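You operate a simulated robot arm through the tools that you are given. There is no shell and no other tool. Be economical: measure what you need, move in short steps, check, and stop when the job is done.

Carry out the task below with a simulated two-armed robot. There is one attempt and no reset: what you move stays moved.

JOB
Take the lid off the glue can with a screw lid and lay it down on the top of the grey fitting table.
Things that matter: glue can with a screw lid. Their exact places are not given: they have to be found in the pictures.

The check looks at the end state, three seconds after you hand in, the way a careful person would. Anything else that was tipped, shoved, dropped, spilled or broken makes it a failure. Lids that push on must go on centred and level and be pressed home; caps that screw on are set level and turned clockwise until they are tight.

ROBOT AND FRAMES
Two 7-joint arms with two-finger parallel grippers on one trunk, on a base that drives. Base frame: it is fixed to the floor where the robot stands at the start and does not move with it; the origin is under the middle of the robot, x ahead of it, y to its left, z up. Units: mm, degrees, N and s.
The left shoulder is at the start at [-104, 119, 772], the right one opposite. With the tool pointing down near the work surface each hand reaches from about 100 to 560 mm from the robot's upright axis, wherever it stands, measured 20 degrees to its own side. Payload 3.43 kg a hand.
The tool frame of a hand sits at the grasp point between the pads (the TCP): z along the fingers, y along the line on which they close. The tips reach 30 mm beyond it. Largest opening 94 mm; finger width 28, thickness 10; the body of the gripper, 50 by 96 mm, starts 55 mm behind the TCP.
Orientation is that of the tool frame in the base frame, as [roll, pitch, yaw] about the fixed x, y, z axes, in that order (R = Rz(yaw) Ry(pitch) Rx(roll)). With the fingers straight down and closing along the base's y, the tool's x points along the base's -x, its y along +y and its z along -z.

CONTROLS
- The arms move only by the tool servo_tool. It takes "left_increments", "right_increments" or both (then of equal length, played together; a hand with none holds still); each is a list of rows, each a list of 6 numbers: the shift along the tool's x, y, z in mm, then the turn, a rotation vector about the tool's x, y, z in degrees. In form: [[x, y, z, ax, ay, az], ...]. A call has 1 to 12 rows; each row shifts and turns the commanded pose from where the row before left it, along the tool's axes as they then stand. "left_grip" and "right_grip" are, for a hand that has rows, the opening, from 0 (shut) to 1 (fully open), set as the call begins (left out, the last holds). A row lasts 0.2 s, in which the tool goes at most 50 mm and 8.6 degrees; a call with a longer step from one row to the next is refused whole, and so is a gripper value outside its range. Where a pose cannot be reached the arm comes as near as it can. A force on the tool above 40 N (or 10 N above the force at the start of the call, whichever is more), or a blocked arm, ends the call early, and 0.2 s more pass. Each finger travels about 153 mm/s and halts on what it meets, pressing with about 40 N; the grip force reading is that of the motor and also rises with nothing between the fingers. The clock runs only during rows and for 0.2 s after the last one: add rows that do not move to give the fingers time. It gives the time, the measured TCP pose, the force on the tool (base axes), the opening and the grip force at its end, in the units of the frame above (readings bear some noise), with the torque about the TCP (base axes, N m) and any sound that the robot's microphone picked up, and new pictures: "show" is both (left out), scene, wrist or none (wrist: the cameras of the hands that moved).
- Cameras (640 x 400 px; columns grow to the right, rows downward): "scene" is now at [38.4, 5.8, 1485.6]; the picture's right is [0.06, -1.00, 0.00], its down [-0.71, -0.04, -0.71] and it looks along [0.71, 0.04, -0.71] (base axes); focal length 262 px, centre (320, 200). "left" rides on the left gripper at [76, -14, -102] in its tool frame; the picture's right is [0.18, 0.98, 0.00], its down [-0.75, 0.14, -0.64] and it looks along [-0.63, 0.12, 0.77] (tool axes); focal length 243 px, centre (320, 200). "right" rides on the right gripper at [76, 14, -102] in its tool frame; the picture's right is [-0.18, 0.98, 0.00], its down [-0.75, -0.14, -0.64] and it looks along [-0.63, -0.12, 0.77] (tool axes); focal length 243 px, centre (320, 200).
- lift_body(by): slides the trunk up (or, below 0, down) by that many mm; the arms and the scene camera ride with it, the base frame stays. It gives what a move gives, with no picture.
- drive_base(legs): drives the robot by 1 to 6 legs, each [ahead, left, turn to the left] in mm, mm and degrees, along the robot's own axes; the way and the turn of a leg run together, so that a leg with both is an arc; at most 1500 mm and 180 degrees a leg. The arms and the cameras ride along, it lands a little off, and it stops where it bumps. It gives what a move gives, and a new picture of the scene camera.
- head_to(pan, tilt): turns the head with the scene camera to pan (to the left, within 143 degrees either way) and tilt (down, from -29 to 69), counted from straight ahead of the robot. It gives what a move gives, and a new picture of the scene camera.
- locate(camera, pixels): there is no depth. For up to 12 entries [column, row, z] of the newest picture of that camera ("zoom" is the newest enlarged one), the place [x, y] in the base frame at which the ray of that pixel passes the height z, good to about 2 mm. No time passes.
- close_up(camera, box): a new picture of the part [left, top, right, bottom] of that camera's present view, enlarged. No time passes.
- close_job(): hands the job in; it is judged then, once.

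Work in short steps. Measure before you move; look again where a grasp or a placing could have gone wrong, and mend it. You have 80 turns and 260 pictures in all, those below and enlarged ones among them. Open the grippers and draw the arms clear of the work before you hand the job in, unless the task says otherwise; then end with one line.

The tools are called after "Emit:" by a JSON object that holds its "op" and its "data". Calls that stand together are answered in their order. servo_tool: Moves the arms, as the interface text tells. Its arguments: {"type":"object","properties":{"left_increments":{"type":"array"},"left_grip":{"type":"number"},"right_increments":{"type":"array"},"right_grip":{"type":"number"},"show":{"type":"string","enum":["both","scene","wrist","none"]}},"required":[]} The other tools are called the same way: lift_body (by) slides the trunk up or down; drive_base (legs) drives the base; head_to (pan, tilt) turns the head that bears the scene camera; locate (camera, pixels) gives the place at which the rays of pixels pass given heights; close_up (camera, box) takes an enlarged picture of a part of a camera's view; close_job () hands the job in.

At the start:

```text
t: 0.0
left_eef_pos: [413.1, 121.1, 1037.0]
left_tcp_rot: [-180.0, 0.1, -179.9]
left_force: [0.2, 0.0, -0.1]
left_torque: [0.0, 0.0, -0.04]
left_finger_gap: 94.1
left_gripper_force: 0.0
right_eef_pos: [331.7, -149.6, 1139.0]
right_tcp_rot: [179.9, 0.0, 180.0]
right_force: [-0.5, -0.4, -0.3]
right_torque: [-0.02, -0.03, -0.01]
right_finger_gap: 93.9
right_gripper_force: 0.0
trunk travel left (down, up): [-195.0, 140.0]
robot x, y, heading: [1.8, -2.1, 0.1]
head pan, tilt: [3.3, 45.0]
```

scene: 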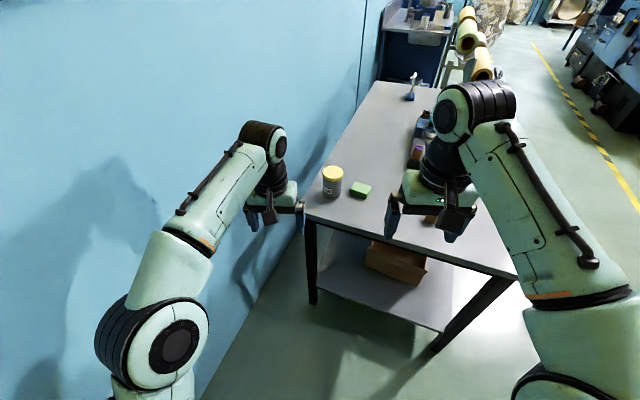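
right: 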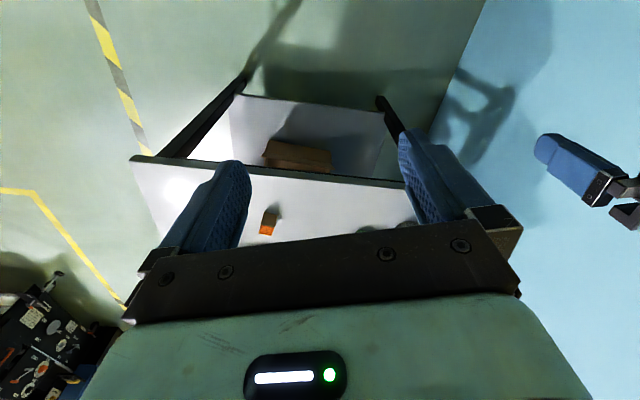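
left: 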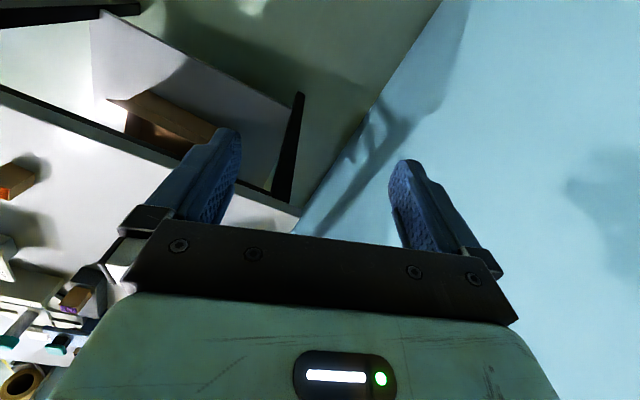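

The can with a yellow lid appears at about (332,180) in the scene, on the grey table. I take an enlarged view to see it and the surroundings.

Emit:
{"op": "close_up", "data": {"camera": "scene", "box": [290, 60, 530, 210]}}

Emit:
{"op": "locate", "data": {"camera": "scene", "pixels": [[332, 196, 800], [332, 196, 750], [332, 196, 850], [307, 218, 800], [518, 278, 800], [375, 82, 800]]}}

```text
2.67 times, centred on (410, 135) of scene
```

zoom: 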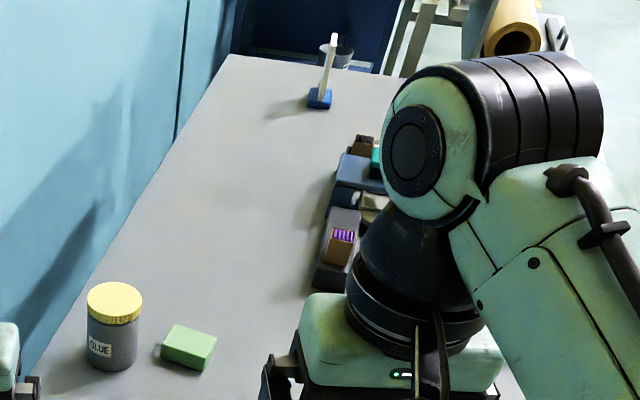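

```text
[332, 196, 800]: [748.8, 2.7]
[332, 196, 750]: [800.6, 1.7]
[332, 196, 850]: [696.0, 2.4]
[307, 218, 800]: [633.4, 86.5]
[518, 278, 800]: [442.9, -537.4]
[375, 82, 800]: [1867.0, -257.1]
```

The yellow-lidded can labelled GLUE stands by the table's left near corner, next to a green block. I locate floor points (wall line, table leg feet) to learn the geometry and get parallax by lifting the trunk afterwards.

Emit:
{"op": "locate", "data": {"camera": "scene", "pixels": [[298, 240, 0], [210, 393, 0], [313, 304, 0], [437, 357, 0], [313, 285, 300], [320, 291, 300]]}}

Emit:
{"op": "lift_body", "data": {"by": 130}}

Emit:
{"op": "close_up", "data": {"camera": "scene", "box": [290, 90, 530, 240]}}

```text
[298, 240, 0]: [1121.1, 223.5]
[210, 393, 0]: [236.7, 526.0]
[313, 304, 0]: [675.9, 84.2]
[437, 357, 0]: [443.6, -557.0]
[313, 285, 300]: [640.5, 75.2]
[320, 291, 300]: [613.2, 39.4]
```

```text
t: 1.6
left_eef_pos: [411.9, 122.9, 1165.7]
left_tcp_rot: [179.9, 0.1, 180.0]
left_force: [0.3, 0.2, -0.2]
left_torque: [0.01, 0.03, -0.02]
left_finger_gap: 93.8
left_gripper_force: 0.0
right_eef_pos: [329.8, -150.9, 1267.8]
right_tcp_rot: [180.0, 0.0, -180.0]
right_force: [0.5, 0.2, -1.0]
right_torque: [0.02, 0.01, 0.02]
right_finger_gap: 93.9
right_gripper_force: 0.1
trunk travel left (down, up): [-325.0, 10.0]
robot x, y, heading: [1.7, 1.9, 0.1]
head pan, tilt: [3.3, 45.0]
```

```text
2.67 times, centred on (410, 165) of scene
```

zoom: 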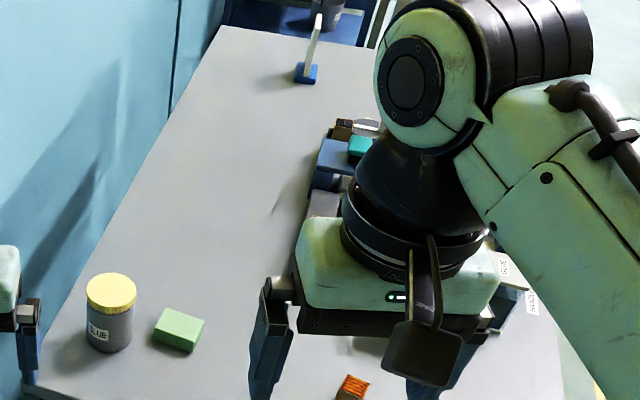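

Parallax puts the table at roughly z 800 and the lid top near 900. I look down to see my base and the table edge before driving closer.

Emit:
{"op": "head_to", "data": {"pan": 3, "tilt": 69}}

Emit:
{"op": "drive_base", "data": {"legs": [[0, 0, -17], [150, 190, 0]]}}

```text
t: 2.5
left_eef_pos: [413.0, 121.5, 1166.4]
left_tcp_rot: [180.0, -0.1, -180.0]
left_force: [0.0, 0.3, 0.0]
left_torque: [-0.03, 0.01, 0.0]
left_finger_gap: 93.9
left_gripper_force: 0.0
right_eef_pos: [332.4, -150.8, 1267.7]
right_tcp_rot: [179.9, 0.0, -180.0]
right_force: [-0.1, -0.3, -0.9]
right_torque: [-0.02, 0.05, 0.01]
right_finger_gap: 94.0
right_gripper_force: 0.0
trunk travel left (down, up): [-325.0, 10.0]
robot x, y, heading: [1.5, -0.7, 0.2]
head pan, tilt: [3.0, 68.8]
```

scene: 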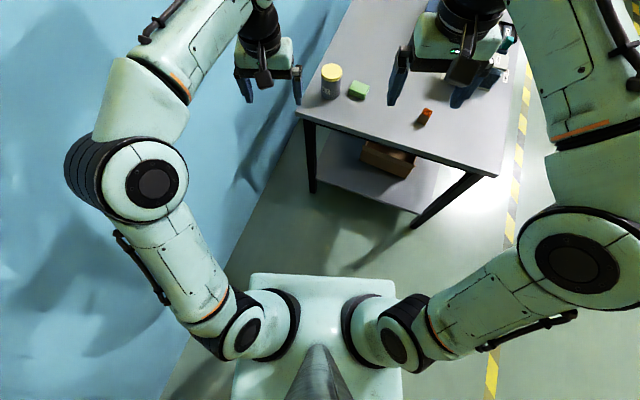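

```text
t: 5.7
left_eef_pos: [628.5, 136.3, 1166.9]
left_tcp_rot: [180.0, 0.0, 163.3]
left_force: [-0.1, 0.0, -0.2]
left_torque: [-0.01, 0.03, 0.0]
left_finger_gap: 93.9
left_gripper_force: 0.1
right_eef_pos: [472.1, -101.6, 1267.8]
right_tcp_rot: [-180.0, 0.0, 163.3]
right_force: [-0.6, 0.0, -0.4]
right_torque: [-0.01, -0.01, 0.03]
right_finger_gap: 93.9
right_gripper_force: 0.1
trunk travel left (down, up): [-325.0, 10.0]
robot x, y, heading: [197.1, 140.7, -16.9]
head pan, tilt: [3.0, 68.8]
```

scene: 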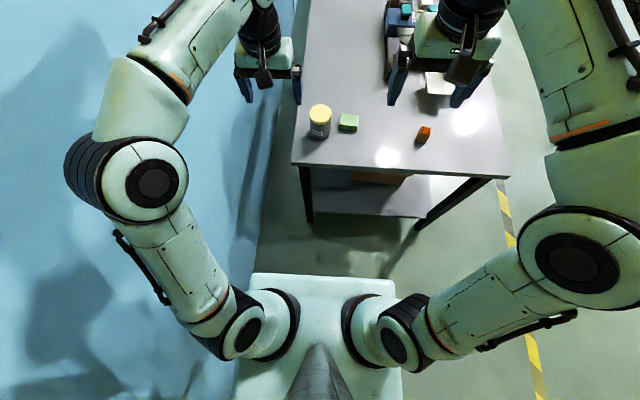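

Now the table is square to me. I measure the left elbow's clearance to the wall, my trunk front, table corner and can.

Emit:
{"op": "locate", "data": {"camera": "scene", "pixels": [[66, 185, 1000], [255, 250, 0], [320, 275, 900], [292, 165, 800], [292, 165, 770], [508, 178, 800], [320, 105, 890], [320, 137, 800], [308, 222, 0], [418, 230, 0]]}}

Emit:
{"op": "close_up", "data": {"camera": "scene", "box": [270, 80, 430, 180]}}

```text
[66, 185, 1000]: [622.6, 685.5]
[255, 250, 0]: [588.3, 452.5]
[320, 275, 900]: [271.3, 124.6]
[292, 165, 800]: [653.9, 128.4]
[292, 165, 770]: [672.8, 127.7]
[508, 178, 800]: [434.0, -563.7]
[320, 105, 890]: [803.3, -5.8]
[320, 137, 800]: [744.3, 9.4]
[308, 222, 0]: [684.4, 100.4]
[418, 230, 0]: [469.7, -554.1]
```

```text
4.00 times, centred on (350, 130) of scene
```

zoom: 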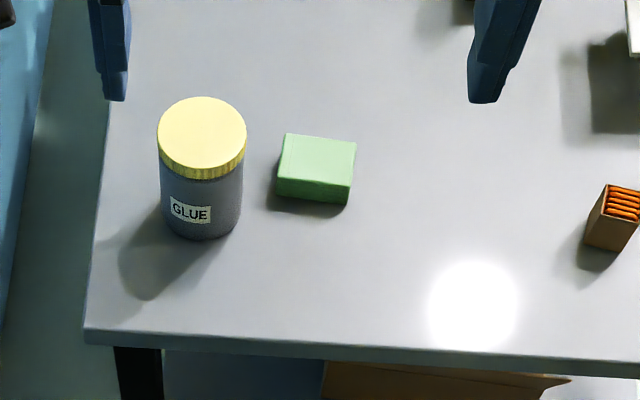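

I locate the lid centre at several heights (zoom 202,135) to intersect with the earlier view, plus base and block.

Emit:
{"op": "locate", "data": {"camera": "zoom", "pixels": [[202, 135, 920], [202, 135, 900], [202, 135, 880], [202, 135, 860], [200, 238, 820], [200, 238, 800], [200, 238, 780], [158, 135, 890], [246, 135, 890], [350, 205, 800], [275, 190, 800], [84, 330, 800]]}}

```text
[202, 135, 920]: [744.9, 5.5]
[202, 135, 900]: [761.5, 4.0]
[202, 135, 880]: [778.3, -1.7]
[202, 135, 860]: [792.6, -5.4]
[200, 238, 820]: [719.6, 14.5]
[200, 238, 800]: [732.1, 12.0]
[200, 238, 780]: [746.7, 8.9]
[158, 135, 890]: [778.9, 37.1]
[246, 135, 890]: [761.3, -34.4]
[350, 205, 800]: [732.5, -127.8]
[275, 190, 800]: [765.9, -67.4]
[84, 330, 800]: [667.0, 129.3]
```

Lid top ≈ z 900 at (761,4), table ≈ 803, can Ø≈70; can is about 126 mm from the near edge and 92 mm from the left edge. I drive 120 ahead and 25 right, giving the left elbow more wall clearance.

Emit:
{"op": "drive_base", "data": {"legs": [[0, -25, 0], [120, 0, 0]]}}

```text
t: 7.5
left_eef_pos: [736.5, 76.9, 1166.7]
left_tcp_rot: [-180.0, 0.2, 163.2]
left_force: [-0.2, -0.8, -0.1]
left_torque: [-0.02, 0.01, 0.01]
left_finger_gap: 93.9
left_gripper_force: 0.2
right_eef_pos: [579.2, -159.6, 1267.4]
right_tcp_rot: [179.9, 0.1, 163.1]
right_force: [0.8, -0.2, 0.3]
right_torque: [-0.02, 0.02, 0.01]
right_finger_gap: 94.3
right_gripper_force: 0.1
trunk travel left (down, up): [-325.0, 10.0]
robot x, y, heading: [307.8, 79.4, -16.7]
head pan, tilt: [3.0, 68.8]
```

scene: 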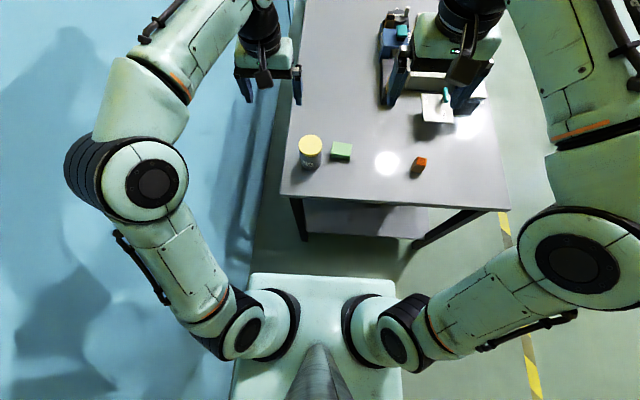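

The can sits at about (455 ahead, 58 left) of my axis. I first yaw the left hand 55° clockwise high above the table, watching the elbow.

Emit:
{"op": "servo_tool", "data": {"left_increments": [[0, 0, 0, 0, 0, 8], [0, 0, 0, 0, 0, 8], [0, 0, 0, 0, 0, 8], [0, 0, 0, 0, 0, 8], [0, 0, 0, 0, 0, 8], [0, 0, 0, 0, 0, 8], [0, 0, 0, 0, 0, 7]], "show": "scene"}}

```text
t: 9.1
left_eef_pos: [736.9, 79.0, 1166.4]
left_tcp_rot: [180.0, 0.0, 108.2]
left_force: [0.2, 0.1, 0.1]
left_torque: [0.03, -0.03, 0.02]
left_finger_gap: 94.1
left_gripper_force: 0.0
right_eef_pos: [581.2, -159.0, 1268.1]
right_tcp_rot: [179.9, 0.1, 163.2]
right_force: [0.6, -0.2, -0.3]
right_torque: [0.01, -0.01, 0.02]
right_finger_gap: 94.2
right_gripper_force: 0.1
trunk travel left (down, up): [-325.0, 10.0]
robot x, y, heading: [305.4, 80.0, -16.9]
head pan, tilt: [3.0, 68.8]
```

scene: 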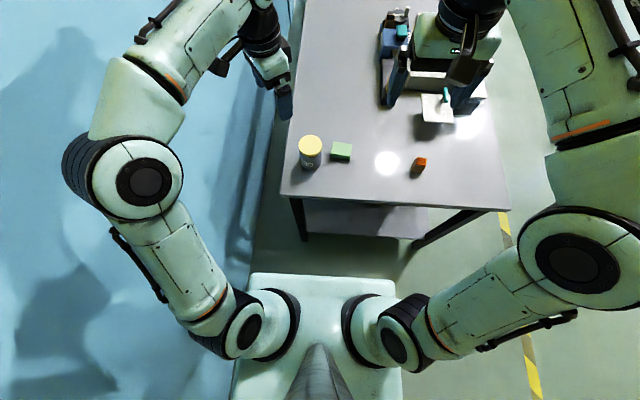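

Yaw is done with the elbow nearly unchanged. Next I tilt about tool y by -30°, then check, before the other 30°.

Emit:
{"op": "servo_tool", "data": {"left_increments": [[0, 0, 0, 0, -7.5, 0], [0, 0, 0, 0, -7.5, 0], [0, 0, 0, 0, -7.5, 0], [0, 0, 0, 0, -7.5, 0]], "show": "scene"}}

```text
t: 10.1
left_eef_pos: [737.1, 78.3, 1167.2]
left_tcp_rot: [179.9, 30.2, 108.1]
left_force: [0.4, 0.0, -0.6]
left_torque: [-0.01, 0.03, -0.01]
left_finger_gap: 94.2
left_gripper_force: 0.0
right_eef_pos: [579.1, -160.1, 1267.7]
right_tcp_rot: [-180.0, 0.1, 163.1]
right_force: [0.0, -0.2, 0.2]
right_torque: [0.02, 0.02, -0.04]
right_finger_gap: 94.0
right_gripper_force: 0.1
trunk travel left (down, up): [-325.0, 10.0]
robot x, y, heading: [307.7, 79.0, -16.9]
head pan, tilt: [3.0, 68.8]
```

scene: 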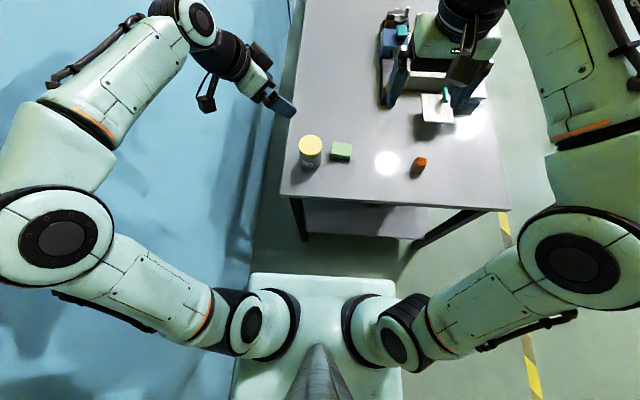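

Pointing the left hand inwards swings its elbow toward the wall, so I undo that tilt. Instead the right hand will hold the can from the free near-right side and the left will turn the lid from above; I rotate the right hand 20° left and tilt it.

Emit:
{"op": "servo_tool", "data": {"left_increments": [[0, 0, 0, 0, 7.5, 0], [0, 0, 0, 0, 7.5, 0], [0, 0, 0, 0, 7.5, 0], [0, 0, 0, 0, 7.5, 0], [0, 0, 0, 0, 0, 0], [0, 0, 0, 0, 0, 0], [0, 0, 0, 0, 0, 0]], "right_increments": [[0, 0, 0, 0, 0, -7], [0, 0, 0, 0, 0, -7], [0, 0, 0, 0, 0, -6], [0, 0, 0, 0, -7.5, 0], [0, 0, 0, 0, -7.5, 0], [0, 0, 0, 0, -7.5, 0], [0, 0, 0, 0, -7.5, 0]], "show": "scene"}}

```text
t: 11.7
left_eef_pos: [735.7, 77.5, 1167.6]
left_tcp_rot: [179.8, 0.1, 108.1]
left_force: [0.6, -0.1, 0.8]
left_torque: [0.01, 0.01, 0.01]
left_finger_gap: 94.0
left_gripper_force: 0.0
right_eef_pos: [580.3, -160.2, 1269.0]
right_tcp_rot: [179.9, 30.1, -176.8]
right_force: [0.3, 0.5, -0.2]
right_torque: [-0.02, 0.02, -0.02]
right_finger_gap: 93.8
right_gripper_force: 0.0
trunk travel left (down, up): [-325.0, 10.0]
robot x, y, heading: [307.3, 80.1, -16.8]
head pan, tilt: [3.0, 68.8]
```

scene: 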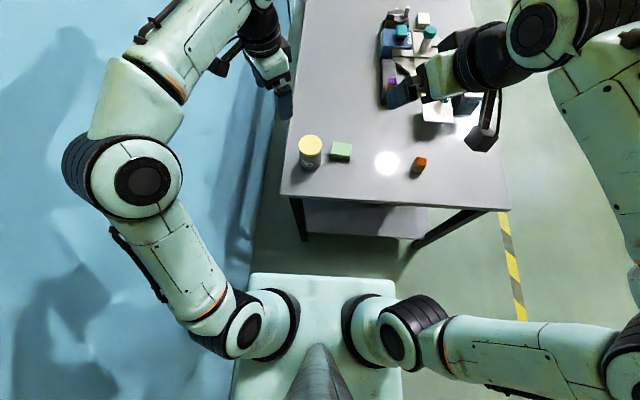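

The right hand tilts as expected. I add the other 30° of tilt and bring it down toward (560,-10,1000), behind the can at height.

Emit:
{"op": "servo_tool", "data": {"right_increments": [[0, 0, 0, 0, -7.5, 0], [0, 0, 0, 0, -7.5, 0], [0, 0, 0, 0, -7.5, 0], [0, 0, 0, 0, -7.5, 0], [29.9, 18.9, 15.6, 0, 0, 0], [29.9, 18.9, 15.6, 0, 0, 0], [29.9, 18.9, 15.6, 0, 0, 0], [29.9, 18.9, 15.6, 0, 0, 0], [29.9, 18.9, 15.6, 0, 0, 0], [29.9, 18.9, 15.6, 0, 0, 0], [29.9, 18.9, 15.6, 0, 0, 0], [29.9, 18.9, 15.6, 0, 0, 0]]}}

```text
t: 14.3
left_eef_pos: [737.7, 77.8, 1165.9]
left_tcp_rot: [-180.0, 0.1, 108.2]
left_force: [0.7, 0.1, -0.1]
left_torque: [0.01, 0.01, 0.01]
left_finger_gap: 94.0
left_gripper_force: 0.1
right_eef_pos: [625.3, 0.8, 1044.3]
right_tcp_rot: [-179.9, 60.1, -176.8]
right_force: [0.4, 0.3, 0.5]
right_torque: [-0.02, 0.03, -0.03]
right_finger_gap: 94.3
right_gripper_force: 0.1
right hand out of reach, approached as far as the arm can: row 9, 10, 11, 12
trunk travel left (down, up): [-325.0, 10.0]
robot x, y, heading: [309.0, 85.6, -16.6]
head pan, tilt: [3.0, 68.8]
```

scene: 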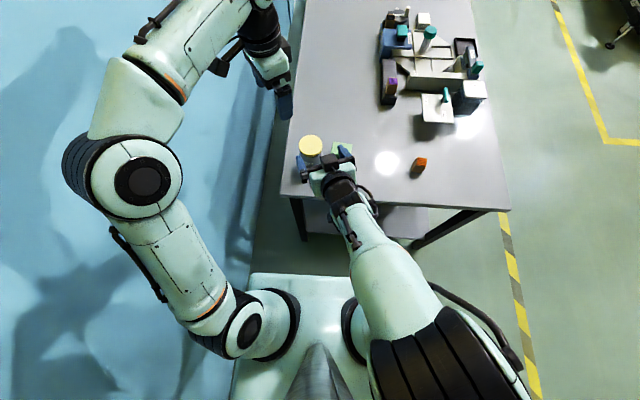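
right: 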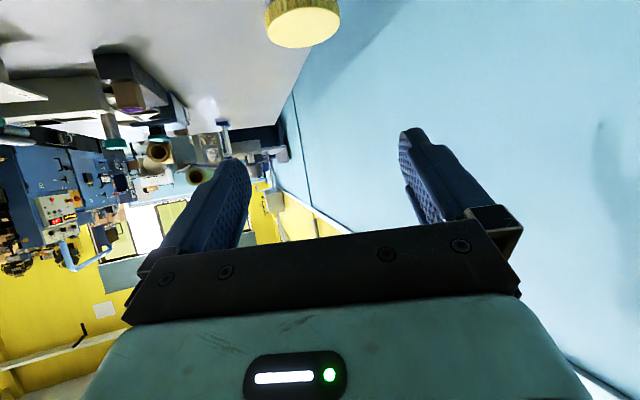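

The right arm hit its near reach limit behind the can, so I'll instead descend from above with the fingers straddling the can. First I re-measure the lid at about (310,146).

Emit:
{"op": "close_up", "data": {"camera": "scene", "box": [270, 110, 398, 190]}}

Emit:
{"op": "locate", "data": {"camera": "right", "pixels": [[303, 22, 900], [265, 22, 900], [341, 22, 900]]}}

```text
5.00 times, centred on (334, 150) of scene
```

zoom: 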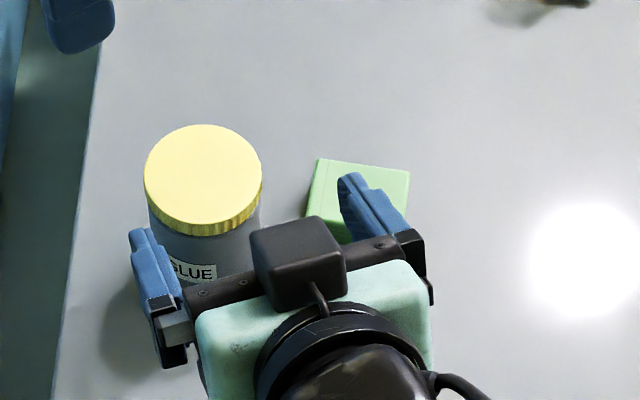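

```text
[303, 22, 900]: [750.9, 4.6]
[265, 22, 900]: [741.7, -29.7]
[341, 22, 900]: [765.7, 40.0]
```

The zoom shows a black box on the upper side of the right gripper that I must understand before bringing the hands together. I look through the left wrist camera and enlarge the right hand.

Emit:
{"op": "close_up", "data": {"camera": "left", "box": [0, 0, 640, 400]}}

Emit:
{"op": "close_up", "data": {"camera": "scene", "box": [280, 130, 440, 230]}}

```text
1.00 times, centred on (320, 200) of left (not enlarged: the box is as wide or as high as the picture)
```

zoom: 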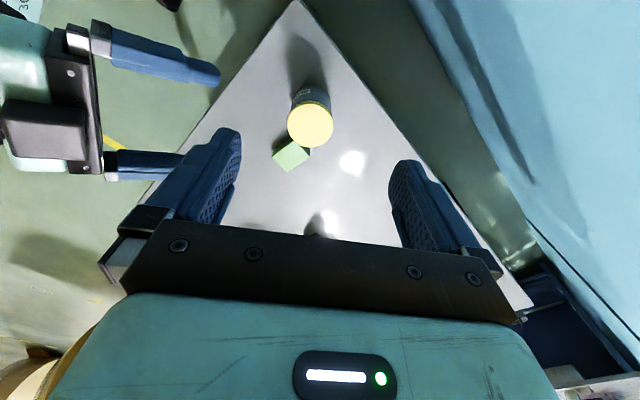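

```text
4.00 times, centred on (360, 180) of scene
```

zoom: 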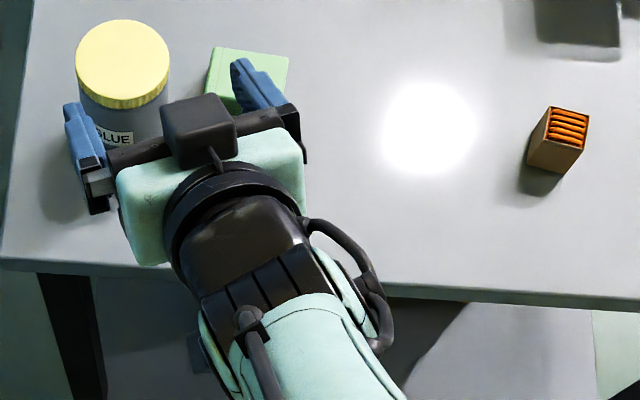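

The right gripper carries a bump on its upper face, so I'll hold the can flatter (20° below horizontal) and higher up. I back off 40 mm for arm room, then raise and rotate the left hand clear while flattening the right one and lifting it slightly.

Emit:
{"op": "drive_base", "data": {"legs": [[-40, 0, 0]]}}

Emit:
{"op": "servo_tool", "data": {"left_increments": [[0, 0, -25, 0, 0, 8], [0, 0, -25, 0, 0, 8], [0, 0, -25, 0, 0, 8], [0, 0, -25, 0, 0, 8], [0, 0, 0, 0, 0, 8], [0, 0, 0, 0, 0, 8]], "right_increments": [[0, 0, 10, 0, -5, 0], [0, 0, 10, 0, -5, 0], [0, 0, 0, 0, 0, 0], [0, 0, 0, 0, 0, 0], [0, 0, 0, 0, 0, 0], [0, 0, 0, 0, 0, 0]]}}

```text
t: 15.2
left_eef_pos: [702.3, 89.1, 1166.2]
left_tcp_rot: [180.0, 0.0, 108.2]
left_force: [0.1, -0.1, 0.2]
left_torque: [0.02, 0.01, 0.0]
left_finger_gap: 93.9
left_gripper_force: 0.0
right_eef_pos: [588.3, 10.5, 1046.0]
right_tcp_rot: [-180.0, 60.0, -176.9]
right_force: [0.1, 0.2, 0.1]
right_torque: [0.0, 0.0, 0.0]
right_finger_gap: 93.9
right_gripper_force: 0.1
trunk travel left (down, up): [-325.0, 10.0]
robot x, y, heading: [269.5, 94.4, -16.8]
head pan, tilt: [3.0, 68.8]
```

scene: 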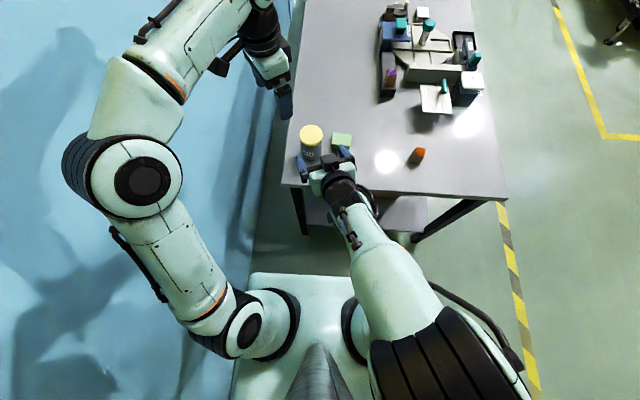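

```text
t: 16.6
left_eef_pos: [700.4, 89.8, 1266.4]
left_tcp_rot: [180.0, 0.0, 59.9]
left_force: [0.1, 0.9, -0.1]
left_torque: [0.0, 0.01, -0.03]
left_finger_gap: 93.7
left_gripper_force: 0.0
right_eef_pos: [614.4, 12.9, 1049.2]
right_tcp_rot: [166.3, 70.1, 170.1]
right_force: [0.5, -0.9, -0.3]
right_torque: [0.03, -0.04, -0.02]
right_finger_gap: 93.9
right_gripper_force: 0.0
right hand out of reach, approached as far as the arm can: row 1, 2
trunk travel left (down, up): [-325.0, 10.0]
robot x, y, heading: [268.6, 92.1, -17.2]
head pan, tilt: [3.0, 68.8]
```

scene: 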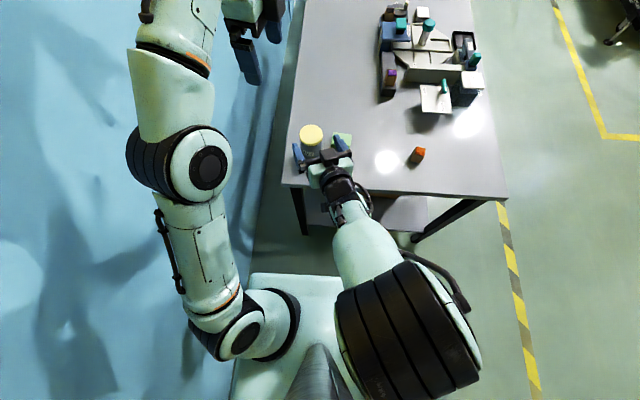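
right: 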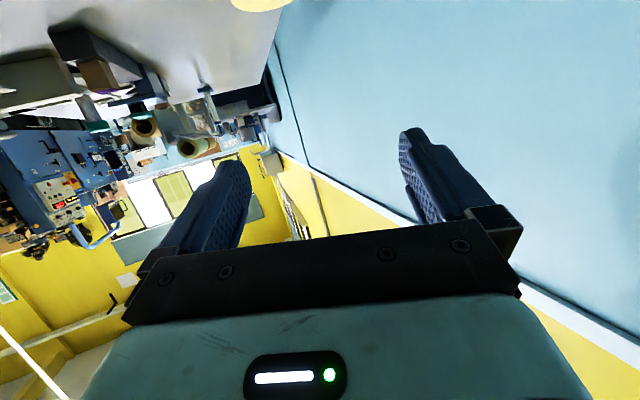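
left: 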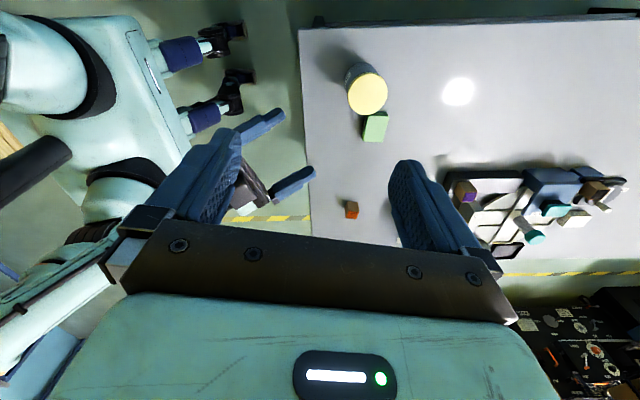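

Left yaw works and its elbow came inwards. The right arm is over-folded at this spot; I move it forward about 120 mm at this height, above the can, where it should regain its pose.

Emit:
{"op": "servo_tool", "data": {"right_increments": [[-10, 0, 28, 0, 0, 0], [-10, 0, 28, 0, 0, 0], [-10, 0, 28, 0, 0, 0], [-10, 0, 28, 0, 0, 0], [0, 0, 0, 0, 0, 0]], "show": "scene"}}

```text
t: 17.8
left_eef_pos: [699.8, 89.5, 1267.6]
left_tcp_rot: [180.0, 0.0, 60.2]
left_force: [0.2, 1.0, -0.3]
left_torque: [0.01, -0.02, -0.01]
left_finger_gap: 94.0
left_gripper_force: 0.2
right_eef_pos: [732.0, 21.5, 1038.4]
right_tcp_rot: [180.0, 70.2, -176.8]
right_force: [-0.3, -0.1, -0.3]
right_torque: [-0.01, -0.01, -0.03]
right_finger_gap: 94.2
right_gripper_force: 0.0
trunk travel left (down, up): [-325.0, 10.0]
robot x, y, heading: [276.2, 89.7, -16.8]
head pan, tilt: [3.0, 68.8]
```

scene: 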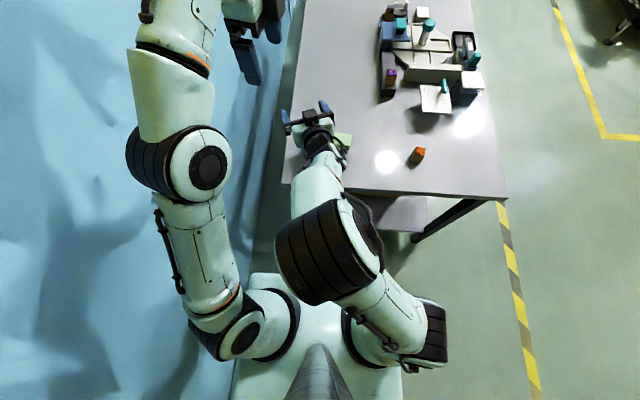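

The right hand regained its pose. I refine the lid location using the left wrist camera (lid around 367,93) and zoom on it.

Emit:
{"op": "close_up", "data": {"camera": "left", "box": [290, 40, 450, 140]}}

Emit:
{"op": "close_up", "data": {"camera": "scene", "box": [260, 90, 388, 170]}}

```text
4.00 times, centred on (370, 90) of left
```

zoom: 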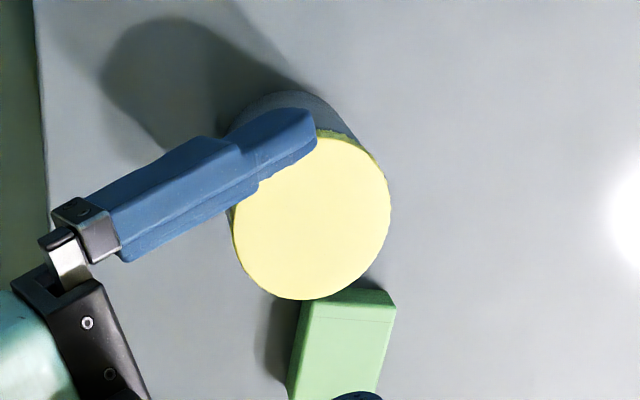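

```text
5.00 times, centred on (324, 130) of scene
```

zoom: 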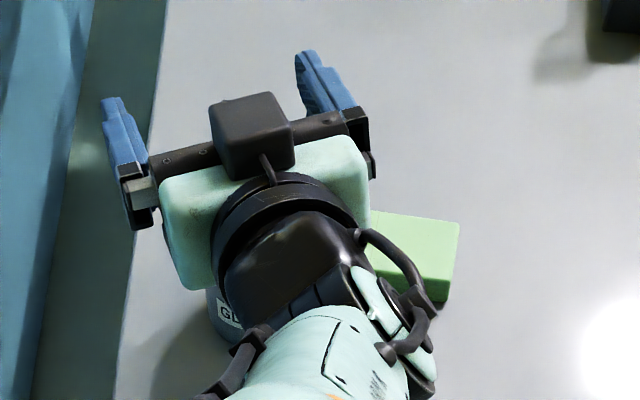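

Emit:
{"op": "locate", "data": {"camera": "left", "pixels": [[367.75, 93.5, 900], [348, 95, 900], [387.5, 92, 900], [367, 72, 900], [367, 115, 900], [367.75, 93.5, 890], [363, 62.8, 803]]}}

```text
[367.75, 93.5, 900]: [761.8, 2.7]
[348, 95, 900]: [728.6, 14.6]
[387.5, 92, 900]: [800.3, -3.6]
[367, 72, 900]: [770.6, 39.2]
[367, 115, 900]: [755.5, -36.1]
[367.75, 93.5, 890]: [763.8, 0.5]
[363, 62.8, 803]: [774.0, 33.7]
```

Lid centre (762,3), Ø≈74, consistent in both views. I centre the right hand laterally and lower it to z 963, still above the lid, to check the reach.

Emit:
{"op": "servo_tool", "data": {"right_increments": [[-3.4, -20, 9.3, 0, 0, 0], [23.5, 0, 8.5, 0, 0, 0], [23.5, 0, 8.5, 0, 0, 0], [23.5, 0, 8.6, 0, 0, 0], [0, 0, 0, 0, 0, 0]], "show": "both"}}

Emit:
{"op": "close_up", "data": {"camera": "left", "box": [250, 20, 450, 145]}}

```text
t: 19.0
left_eef_pos: [699.6, 89.4, 1267.0]
left_tcp_rot: [180.0, 0.0, 60.2]
left_force: [0.0, -0.1, 0.2]
left_torque: [0.01, 0.0, 0.01]
left_finger_gap: 93.9
left_gripper_force: 0.0
right_eef_pos: [742.9, 1.2, 963.1]
right_tcp_rot: [179.9, 69.9, -177.0]
right_force: [0.2, -1.1, 0.1]
right_torque: [0.0, 0.01, 0.0]
right_finger_gap: 93.8
right_gripper_force: 0.0
trunk travel left (down, up): [-325.0, 10.0]
robot x, y, heading: [269.9, 91.6, -16.6]
head pan, tilt: [3.0, 68.8]
```

scene: 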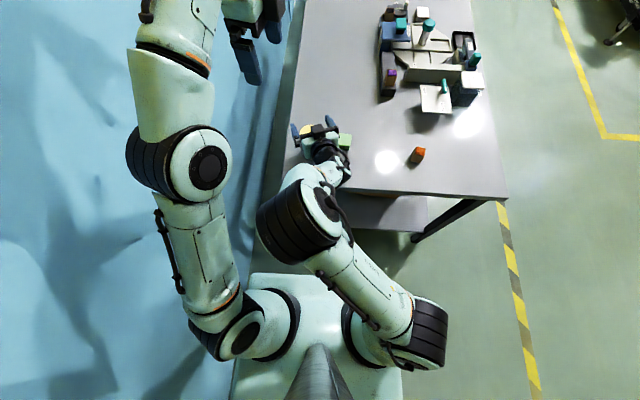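
right: 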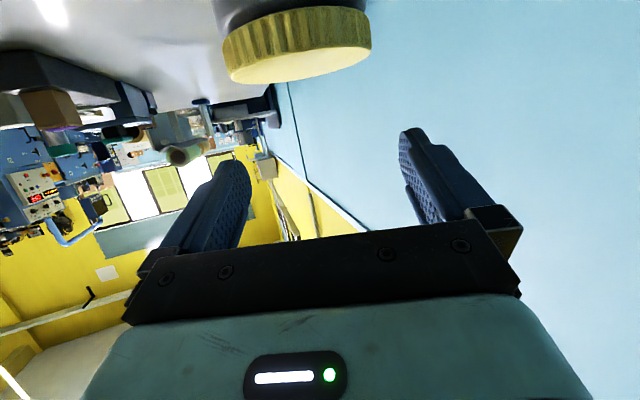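

```text
3.20 times, centred on (350, 82) of left
```

zoom: 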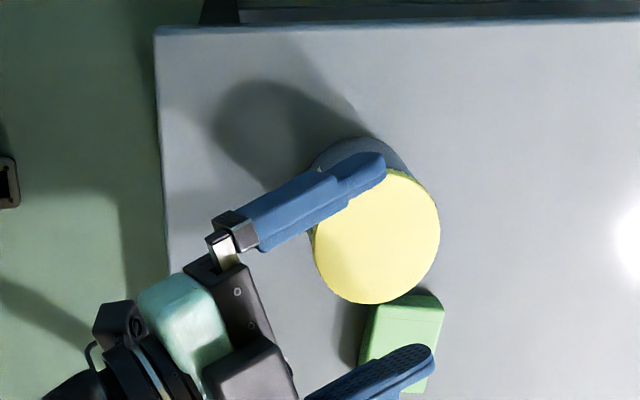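

Reach is fine; the lid skirt looks about 18–20 mm tall, so I aim for TCP z 860. I descend with the fingers straddling the can.

Emit:
{"op": "servo_tool", "data": {"right_increments": [[19.4, 0, 7.05, 0, 0, 0], [19.4, 0, 7.05, 0, 0, 0], [19.4, 0, 7.05, 0, 0, 0], [19.4, 0, 7.05, 0, 0, 0], [19.2, 0, 7.0, 0, 0, 0], [0, 0, 0, 0, 0, 0]], "show": "both"}}

Emit:
{"op": "close_up", "data": {"camera": "left", "box": [250, 20, 450, 145]}}

```text
t: 20.4
left_eef_pos: [699.3, 89.6, 1265.7]
left_tcp_rot: [179.9, 0.1, 60.1]
left_force: [0.3, 0.3, -0.5]
left_torque: [-0.02, 0.02, -0.01]
left_finger_gap: 94.1
left_gripper_force: 0.3
right_eef_pos: [743.1, 2.4, 859.6]
right_tcp_rot: [-180.0, 70.0, -176.9]
right_force: [0.2, -1.0, -0.4]
right_torque: [0.03, 0.01, -0.01]
right_finger_gap: 93.8
right_gripper_force: 0.1
trunk travel left (down, up): [-325.0, 10.0]
robot x, y, heading: [268.2, 90.0, -17.0]
head pan, tilt: [3.0, 68.8]
```

scene: 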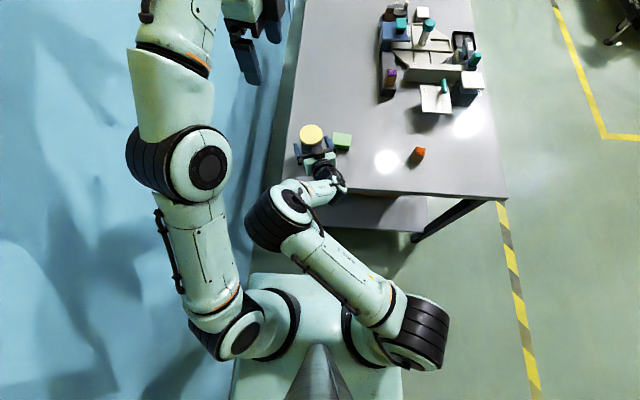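
right: 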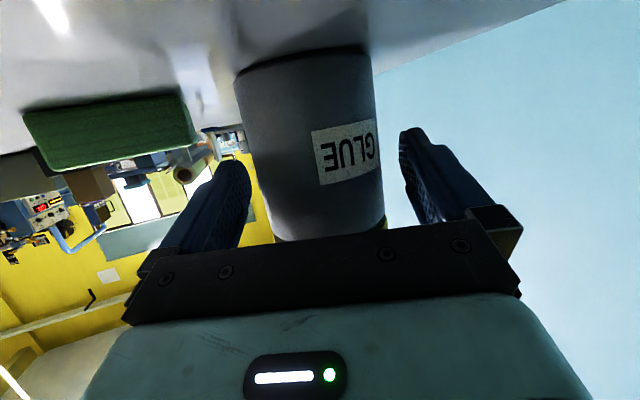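

```text
3.20 times, centred on (350, 82) of left
```

zoom: 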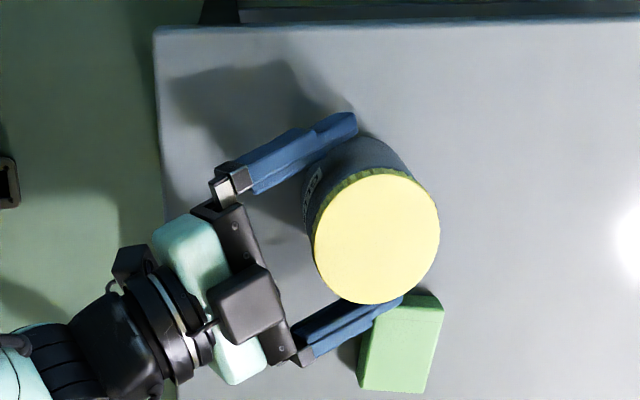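

The fingers straddle the can cleanly. I check where the fingertips sit relative to the can axis.

Emit:
{"op": "locate", "data": {"camera": "left", "pixels": [[360.5, 56.5, 858], [375.5, 113.5, 858], [367.8, 94.4, 900]]}}

```text
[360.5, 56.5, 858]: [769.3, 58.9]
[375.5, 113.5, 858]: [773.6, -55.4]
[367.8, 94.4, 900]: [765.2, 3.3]
```

Tips reach 8 mm beyond the axis; I advance 6 mm more and close the right gripper on the can body.

Emit:
{"op": "servo_tool", "data": {"right_increments": [[-2, 0, 5.6, 0, 0, 0], [0, 0, 0, 0, 0, 0]], "show": "none"}}

Emit:
{"op": "servo_tool", "data": {"right_increments": [[0, 0, 0, 0, 0, 0], [0, 0, 0, 0, 0, 0], [0, 0, 0, 0, 0, 0], [0, 0, 0, 0, 0, 0]], "right_grip": 0, "show": "both"}}

Emit:
{"op": "close_up", "data": {"camera": "left", "box": [250, 20, 450, 145]}}

```text
t: 21.0
left_eef_pos: [700.2, 89.5, 1267.4]
left_tcp_rot: [179.8, 0.0, 60.2]
left_force: [0.1, 0.3, 1.0]
left_torque: [0.02, 0.03, 0.02]
left_finger_gap: 93.9
left_gripper_force: 0.1
right_eef_pos: [749.2, 1.3, 860.4]
right_tcp_rot: [179.9, 69.9, -176.9]
right_force: [-0.4, 0.4, 0.0]
right_torque: [0.0, 0.02, 0.02]
right_finger_gap: 93.9
right_gripper_force: 0.0
trunk travel left (down, up): [-325.0, 10.0]
robot x, y, heading: [270.4, 90.1, -16.9]
head pan, tilt: [3.0, 68.8]
```

```text
t: 22.0
left_eef_pos: [700.3, 89.7, 1266.6]
left_tcp_rot: [179.9, 0.0, 60.2]
left_force: [-0.5, 0.1, -0.4]
left_torque: [-0.04, -0.02, 0.02]
left_finger_gap: 94.0
left_gripper_force: 0.0
right_eef_pos: [750.3, 1.1, 860.3]
right_tcp_rot: [-180.0, 70.0, -176.9]
right_force: [0.8, -2.1, 0.8]
right_torque: [0.05, -0.02, -0.06]
right_finger_gap: 73.7
right_gripper_force: 40.3
trunk travel left (down, up): [-325.0, 10.0]
robot x, y, heading: [270.0, 90.8, -16.6]
head pan, tilt: [3.0, 68.8]
```

scene: 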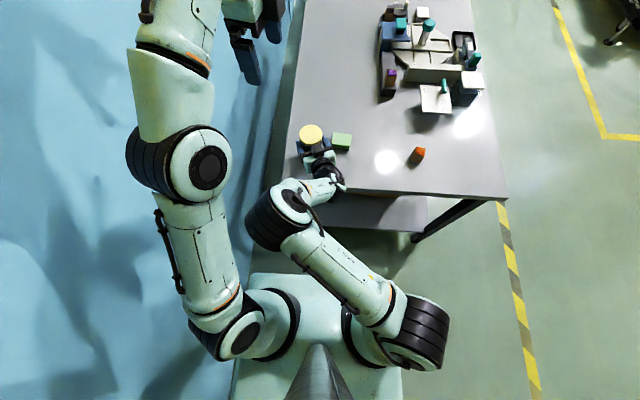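
right: 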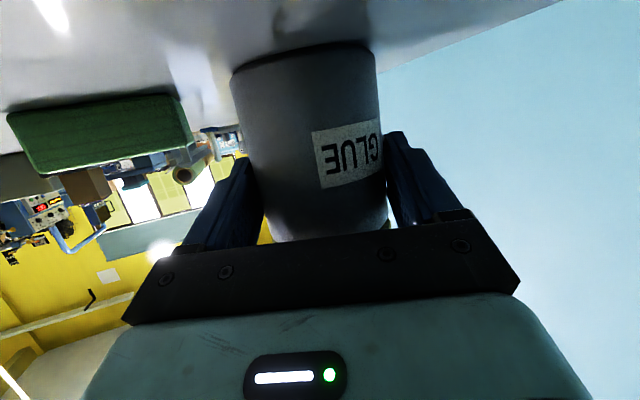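

```text
3.20 times, centred on (350, 82) of left
```

zoom: 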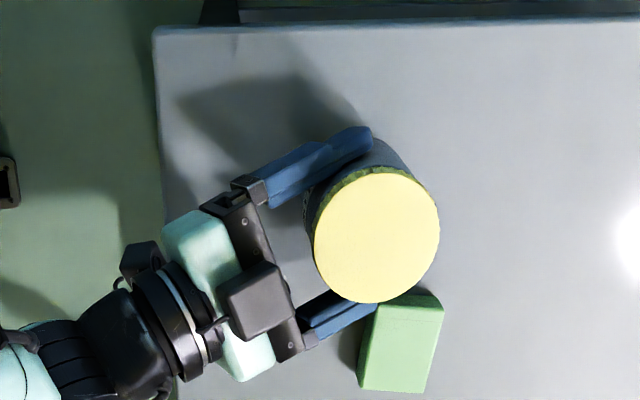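

Right hand holds the can (gap 73.7, 40 N). Now I bring the left hand above the lid at z 1167 and rotate it further to yaw ≈0 so the fingers stay clear of the right gripper and there's room for a counter-clockwise stroke.

Emit:
{"op": "servo_tool", "data": {"left_increments": [[-10.9, 24.5, 25, 0, 0, 0], [-10.9, 24.5, 25, 0, 0, 0], [-10.9, 24.5, 25, 0, 0, 0], [-10.9, 24.5, 25, 0, 0, 0], [0, 0, 0, 0, 0, 7.5], [0, 0, 0, 0, 0, 7.5], [0, 0, 0, 0, 0, 7.5], [0, 0, 0, 0, 0, 7.5], [0, 0, 0, 0, 0, 7.5], [0, 0, 0, 0, 0, 7.5], [0, 0, 0, 0, 0, 7.5], [0, 0, 0, 0, 0, 7.5]], "show": "both"}}

```text
t: 22.8
left_eef_pos: [747.3, 58.9, 1222.2]
left_tcp_rot: [176.7, 0.8, 63.3]
left_force: [-0.8, 0.1, -0.6]
left_torque: [0.02, 0.0, 0.0]
left_finger_gap: 93.9
left_gripper_force: 0.0
left hand out of reach, approached as far as the arm can: row 4
right_eef_pos: [749.7, -12.8, 855.7]
right_tcp_rot: [-178.3, 70.5, -176.2]
right_force: [-11.8, 10.6, 35.7]
right_torque: [0.69, 5.75, -1.37]
right_finger_gap: 70.7
right_gripper_force: 39.8
trunk travel left (down, up): [-325.0, 10.0]
robot x, y, heading: [272.2, 90.8, -16.9]
head pan, tilt: [3.0, 68.8]
stopped in row 4 (right hand): the force on the tool passed its limit at 78 N (the readings are from after the stop); the commanded pose is now the measured one
```

scene: 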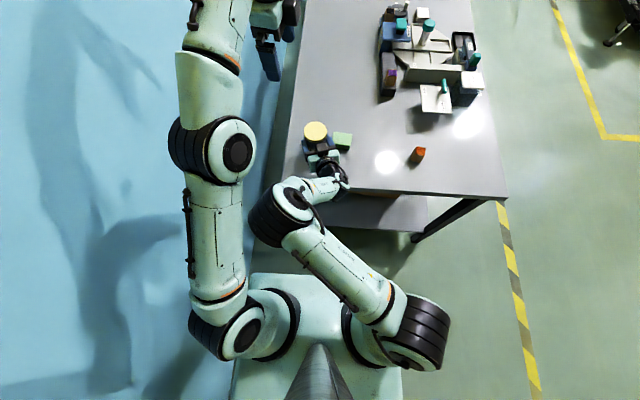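
left: 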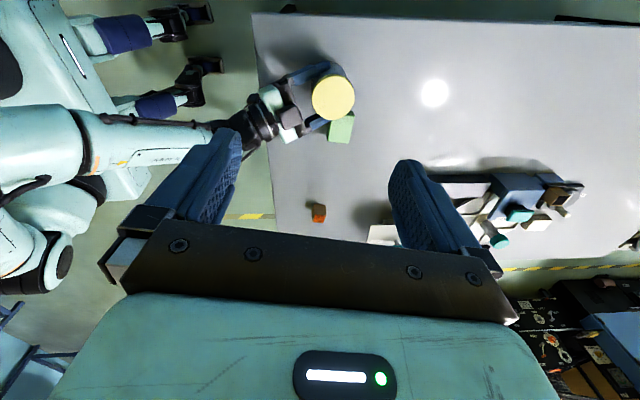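

The left arm bumped the right elbow, pushing the right hand 14 mm. I back the left hand off at once and check the can.

Emit:
{"op": "servo_tool", "data": {"left_increments": [[10.9, -24.5, -15, 0, 0, 0], [10.9, -24.5, -15, 0, 0, 0], [0, 0, 0, 0, 0, 0]], "show": "both"}}

Emit:
{"op": "close_up", "data": {"camera": "scene", "box": [250, 100, 410, 200]}}

Emit:
{"op": "close_up", "data": {"camera": "right", "box": [0, 0, 640, 400]}}

```text
t: 23.6
left_eef_pos: [713.1, 98.6, 1248.3]
left_tcp_rot: [176.9, 0.6, 63.1]
left_force: [0.6, 0.7, -0.1]
left_torque: [0.0, 0.0, -0.01]
left_finger_gap: 94.1
left_gripper_force: 0.0
right_eef_pos: [750.7, -12.5, 856.0]
right_tcp_rot: [-178.1, 70.4, -176.0]
right_force: [-11.4, 4.7, 37.2]
right_torque: [0.32, 5.85, -0.44]
right_finger_gap: 70.6
right_gripper_force: 39.7
trunk travel left (down, up): [-325.0, 10.0]
robot x, y, heading: [270.4, 91.6, -16.8]
head pan, tilt: [3.0, 68.8]
```

scene: 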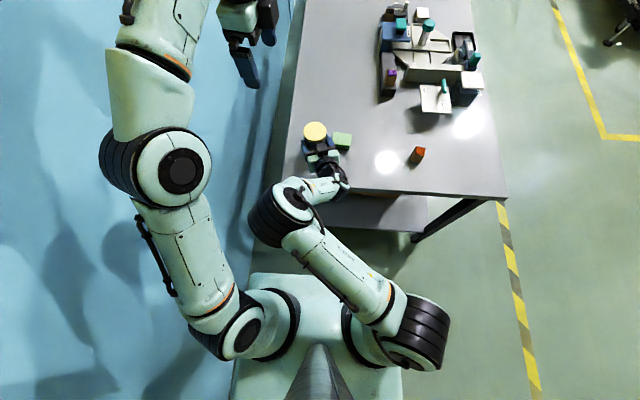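
left: 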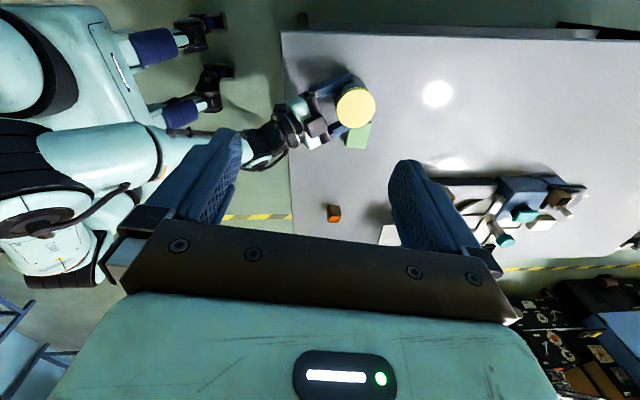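

```text
4.00 times, centred on (330, 150) of scene
```

zoom: 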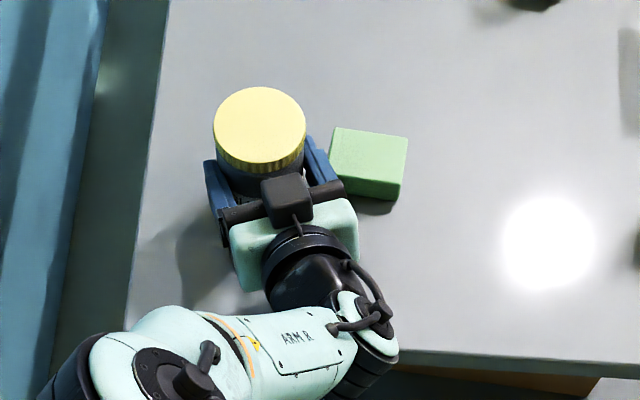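

```text
1.00 times, centred on (320, 200) of right (not enlarged: the box is as wide or as high as the picture)
```

zoom: 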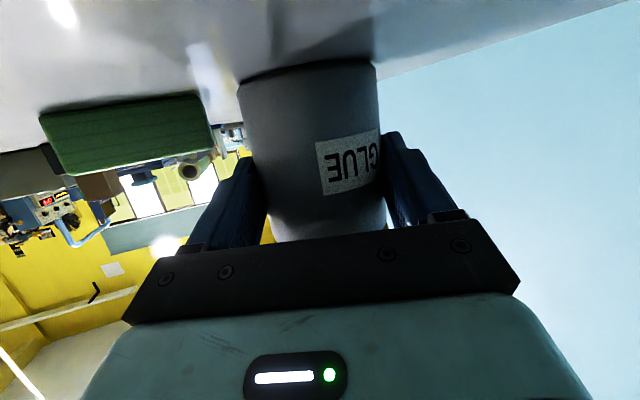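

The can slid ~14 mm right but is upright and still gripped; the block seems untouched. I relieve the downward load on the right hand by raising 3 mm, and turn the left hand back (elbow outward) to yaw ≈150.

Emit:
{"op": "servo_tool", "data": {"left_increments": [[0, 0, 0, 3.1, 0, 0], [0, 0, 0, 0, 0, -8], [0, 0, 0, 0, 0, -8], [0, 0, 0, 0, 0, -8], [0, 0, 0, 0, 0, -8], [0, 0, 0, 0, 0, -8], [0, 0, 0, 0, 0, -8], [0, 0, 0, 0, 0, -8], [0, 0, 0, 0, 0, -8], [0, 0, 0, 0, 0, -8], [0, 0, 0, 0, 0, -8], [0, 0, 0, 0, 0, -7]], "right_increments": [[-1.4, 0, -0.5, 0, 0, 0], [-1.4, 0, -0.5, 0, 0, 0], [0, 0, 0, 0, 0, 0], [0, 0, 0, 0, 0, 0], [0, 0, 0, 0, 0, 0], [0, 0, 0, 0, 0, 0], [0, 0, 0, 0, 0, 0], [0, 0, 0, 0, 0, 0], [0, 0, 0, 0, 0, 0], [0, 0, 0, 0, 0, 0], [0, 0, 0, 0, 0, 0], [0, 0, 0, 0, 0, 0]], "show": "both"}}

```text
t: 26.2
left_eef_pos: [716.7, 97.7, 1246.8]
left_tcp_rot: [-179.3, -0.1, 150.3]
left_force: [-0.1, -0.2, 0.5]
left_torque: [0.0, -0.03, -0.01]
left_finger_gap: 93.7
left_gripper_force: 0.0
right_eef_pos: [752.9, -13.7, 854.5]
right_tcp_rot: [-178.0, 70.1, -176.1]
right_force: [-1.2, 0.8, 0.8]
right_torque: [0.14, -0.06, 0.07]
right_finger_gap: 70.5
right_gripper_force: 40.4
trunk travel left (down, up): [-325.0, 10.0]
robot x, y, heading: [269.1, 87.5, -16.8]
head pan, tilt: [3.0, 68.8]
```

scene: 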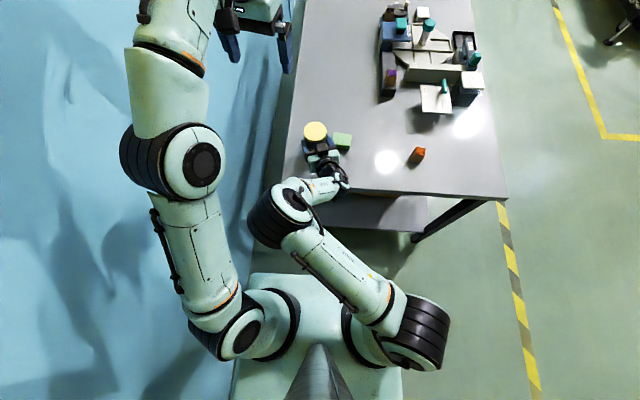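
right: 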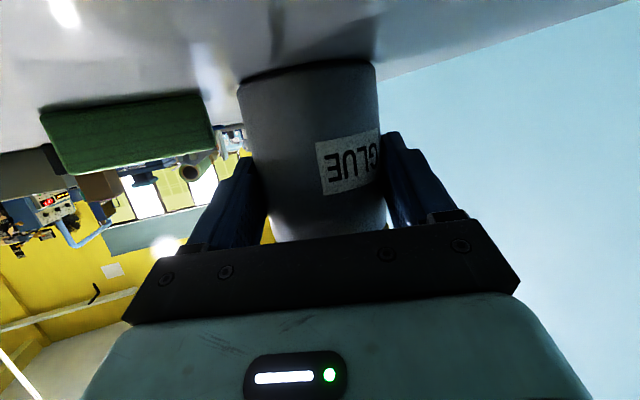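
left: 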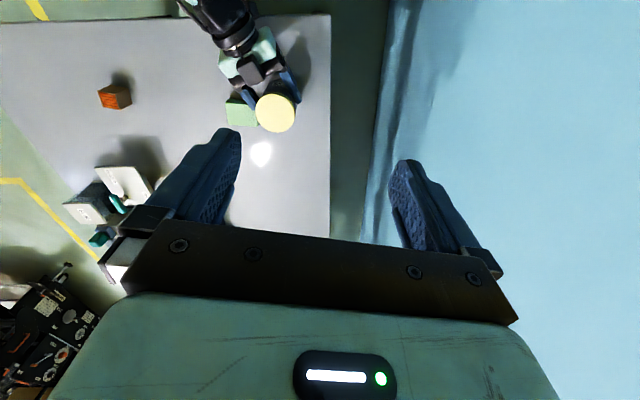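

Load gone (right force ≈0). Locate the lid's new centre in the left image (276,112) and the block.

Emit:
{"op": "close_up", "data": {"camera": "left", "box": [190, 40, 350, 140]}}

Emit:
{"op": "locate", "data": {"camera": "left", "pixels": [[276, 112, 900], [256, 112, 900], [296, 112, 900], [276, 92, 900], [276, 132, 900], [228, 122, 830], [257, 126, 830]]}}

```text
4.00 times, centred on (270, 90) of left
```

zoom: 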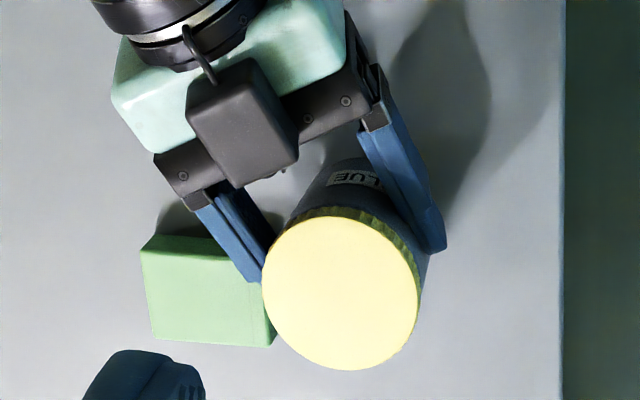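

```text
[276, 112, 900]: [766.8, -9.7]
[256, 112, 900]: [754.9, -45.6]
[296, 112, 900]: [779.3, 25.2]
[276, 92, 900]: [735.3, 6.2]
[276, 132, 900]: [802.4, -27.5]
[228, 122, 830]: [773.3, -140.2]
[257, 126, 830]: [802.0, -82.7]
```

I locate the box on the right gripper from two cameras to get its height, and the exact lid centre.

Emit:
{"op": "locate", "data": {"camera": "left", "pixels": [[275.25, 113.1, 900], [254, 67.5, 940], [254, 67.5, 960], [254, 67.5, 980], [254, 67.5, 1000]]}}

Emit:
{"op": "close_up", "data": {"camera": "scene", "box": [290, 110, 370, 160]}}

```text
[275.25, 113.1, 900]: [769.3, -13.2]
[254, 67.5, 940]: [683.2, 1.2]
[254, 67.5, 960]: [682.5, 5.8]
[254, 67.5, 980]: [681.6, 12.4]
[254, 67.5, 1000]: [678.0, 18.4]
```

```text
8.00 times, centred on (330, 135) of scene
```

zoom: 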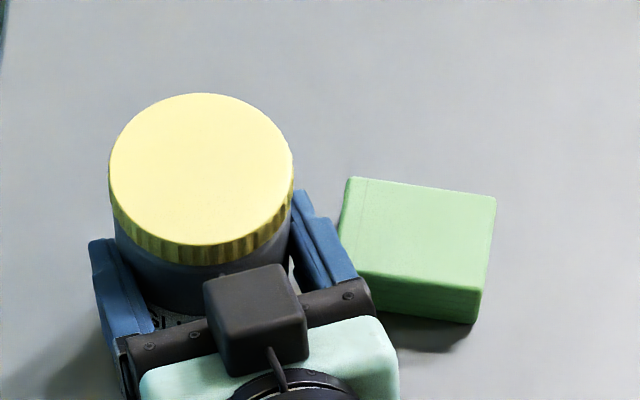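

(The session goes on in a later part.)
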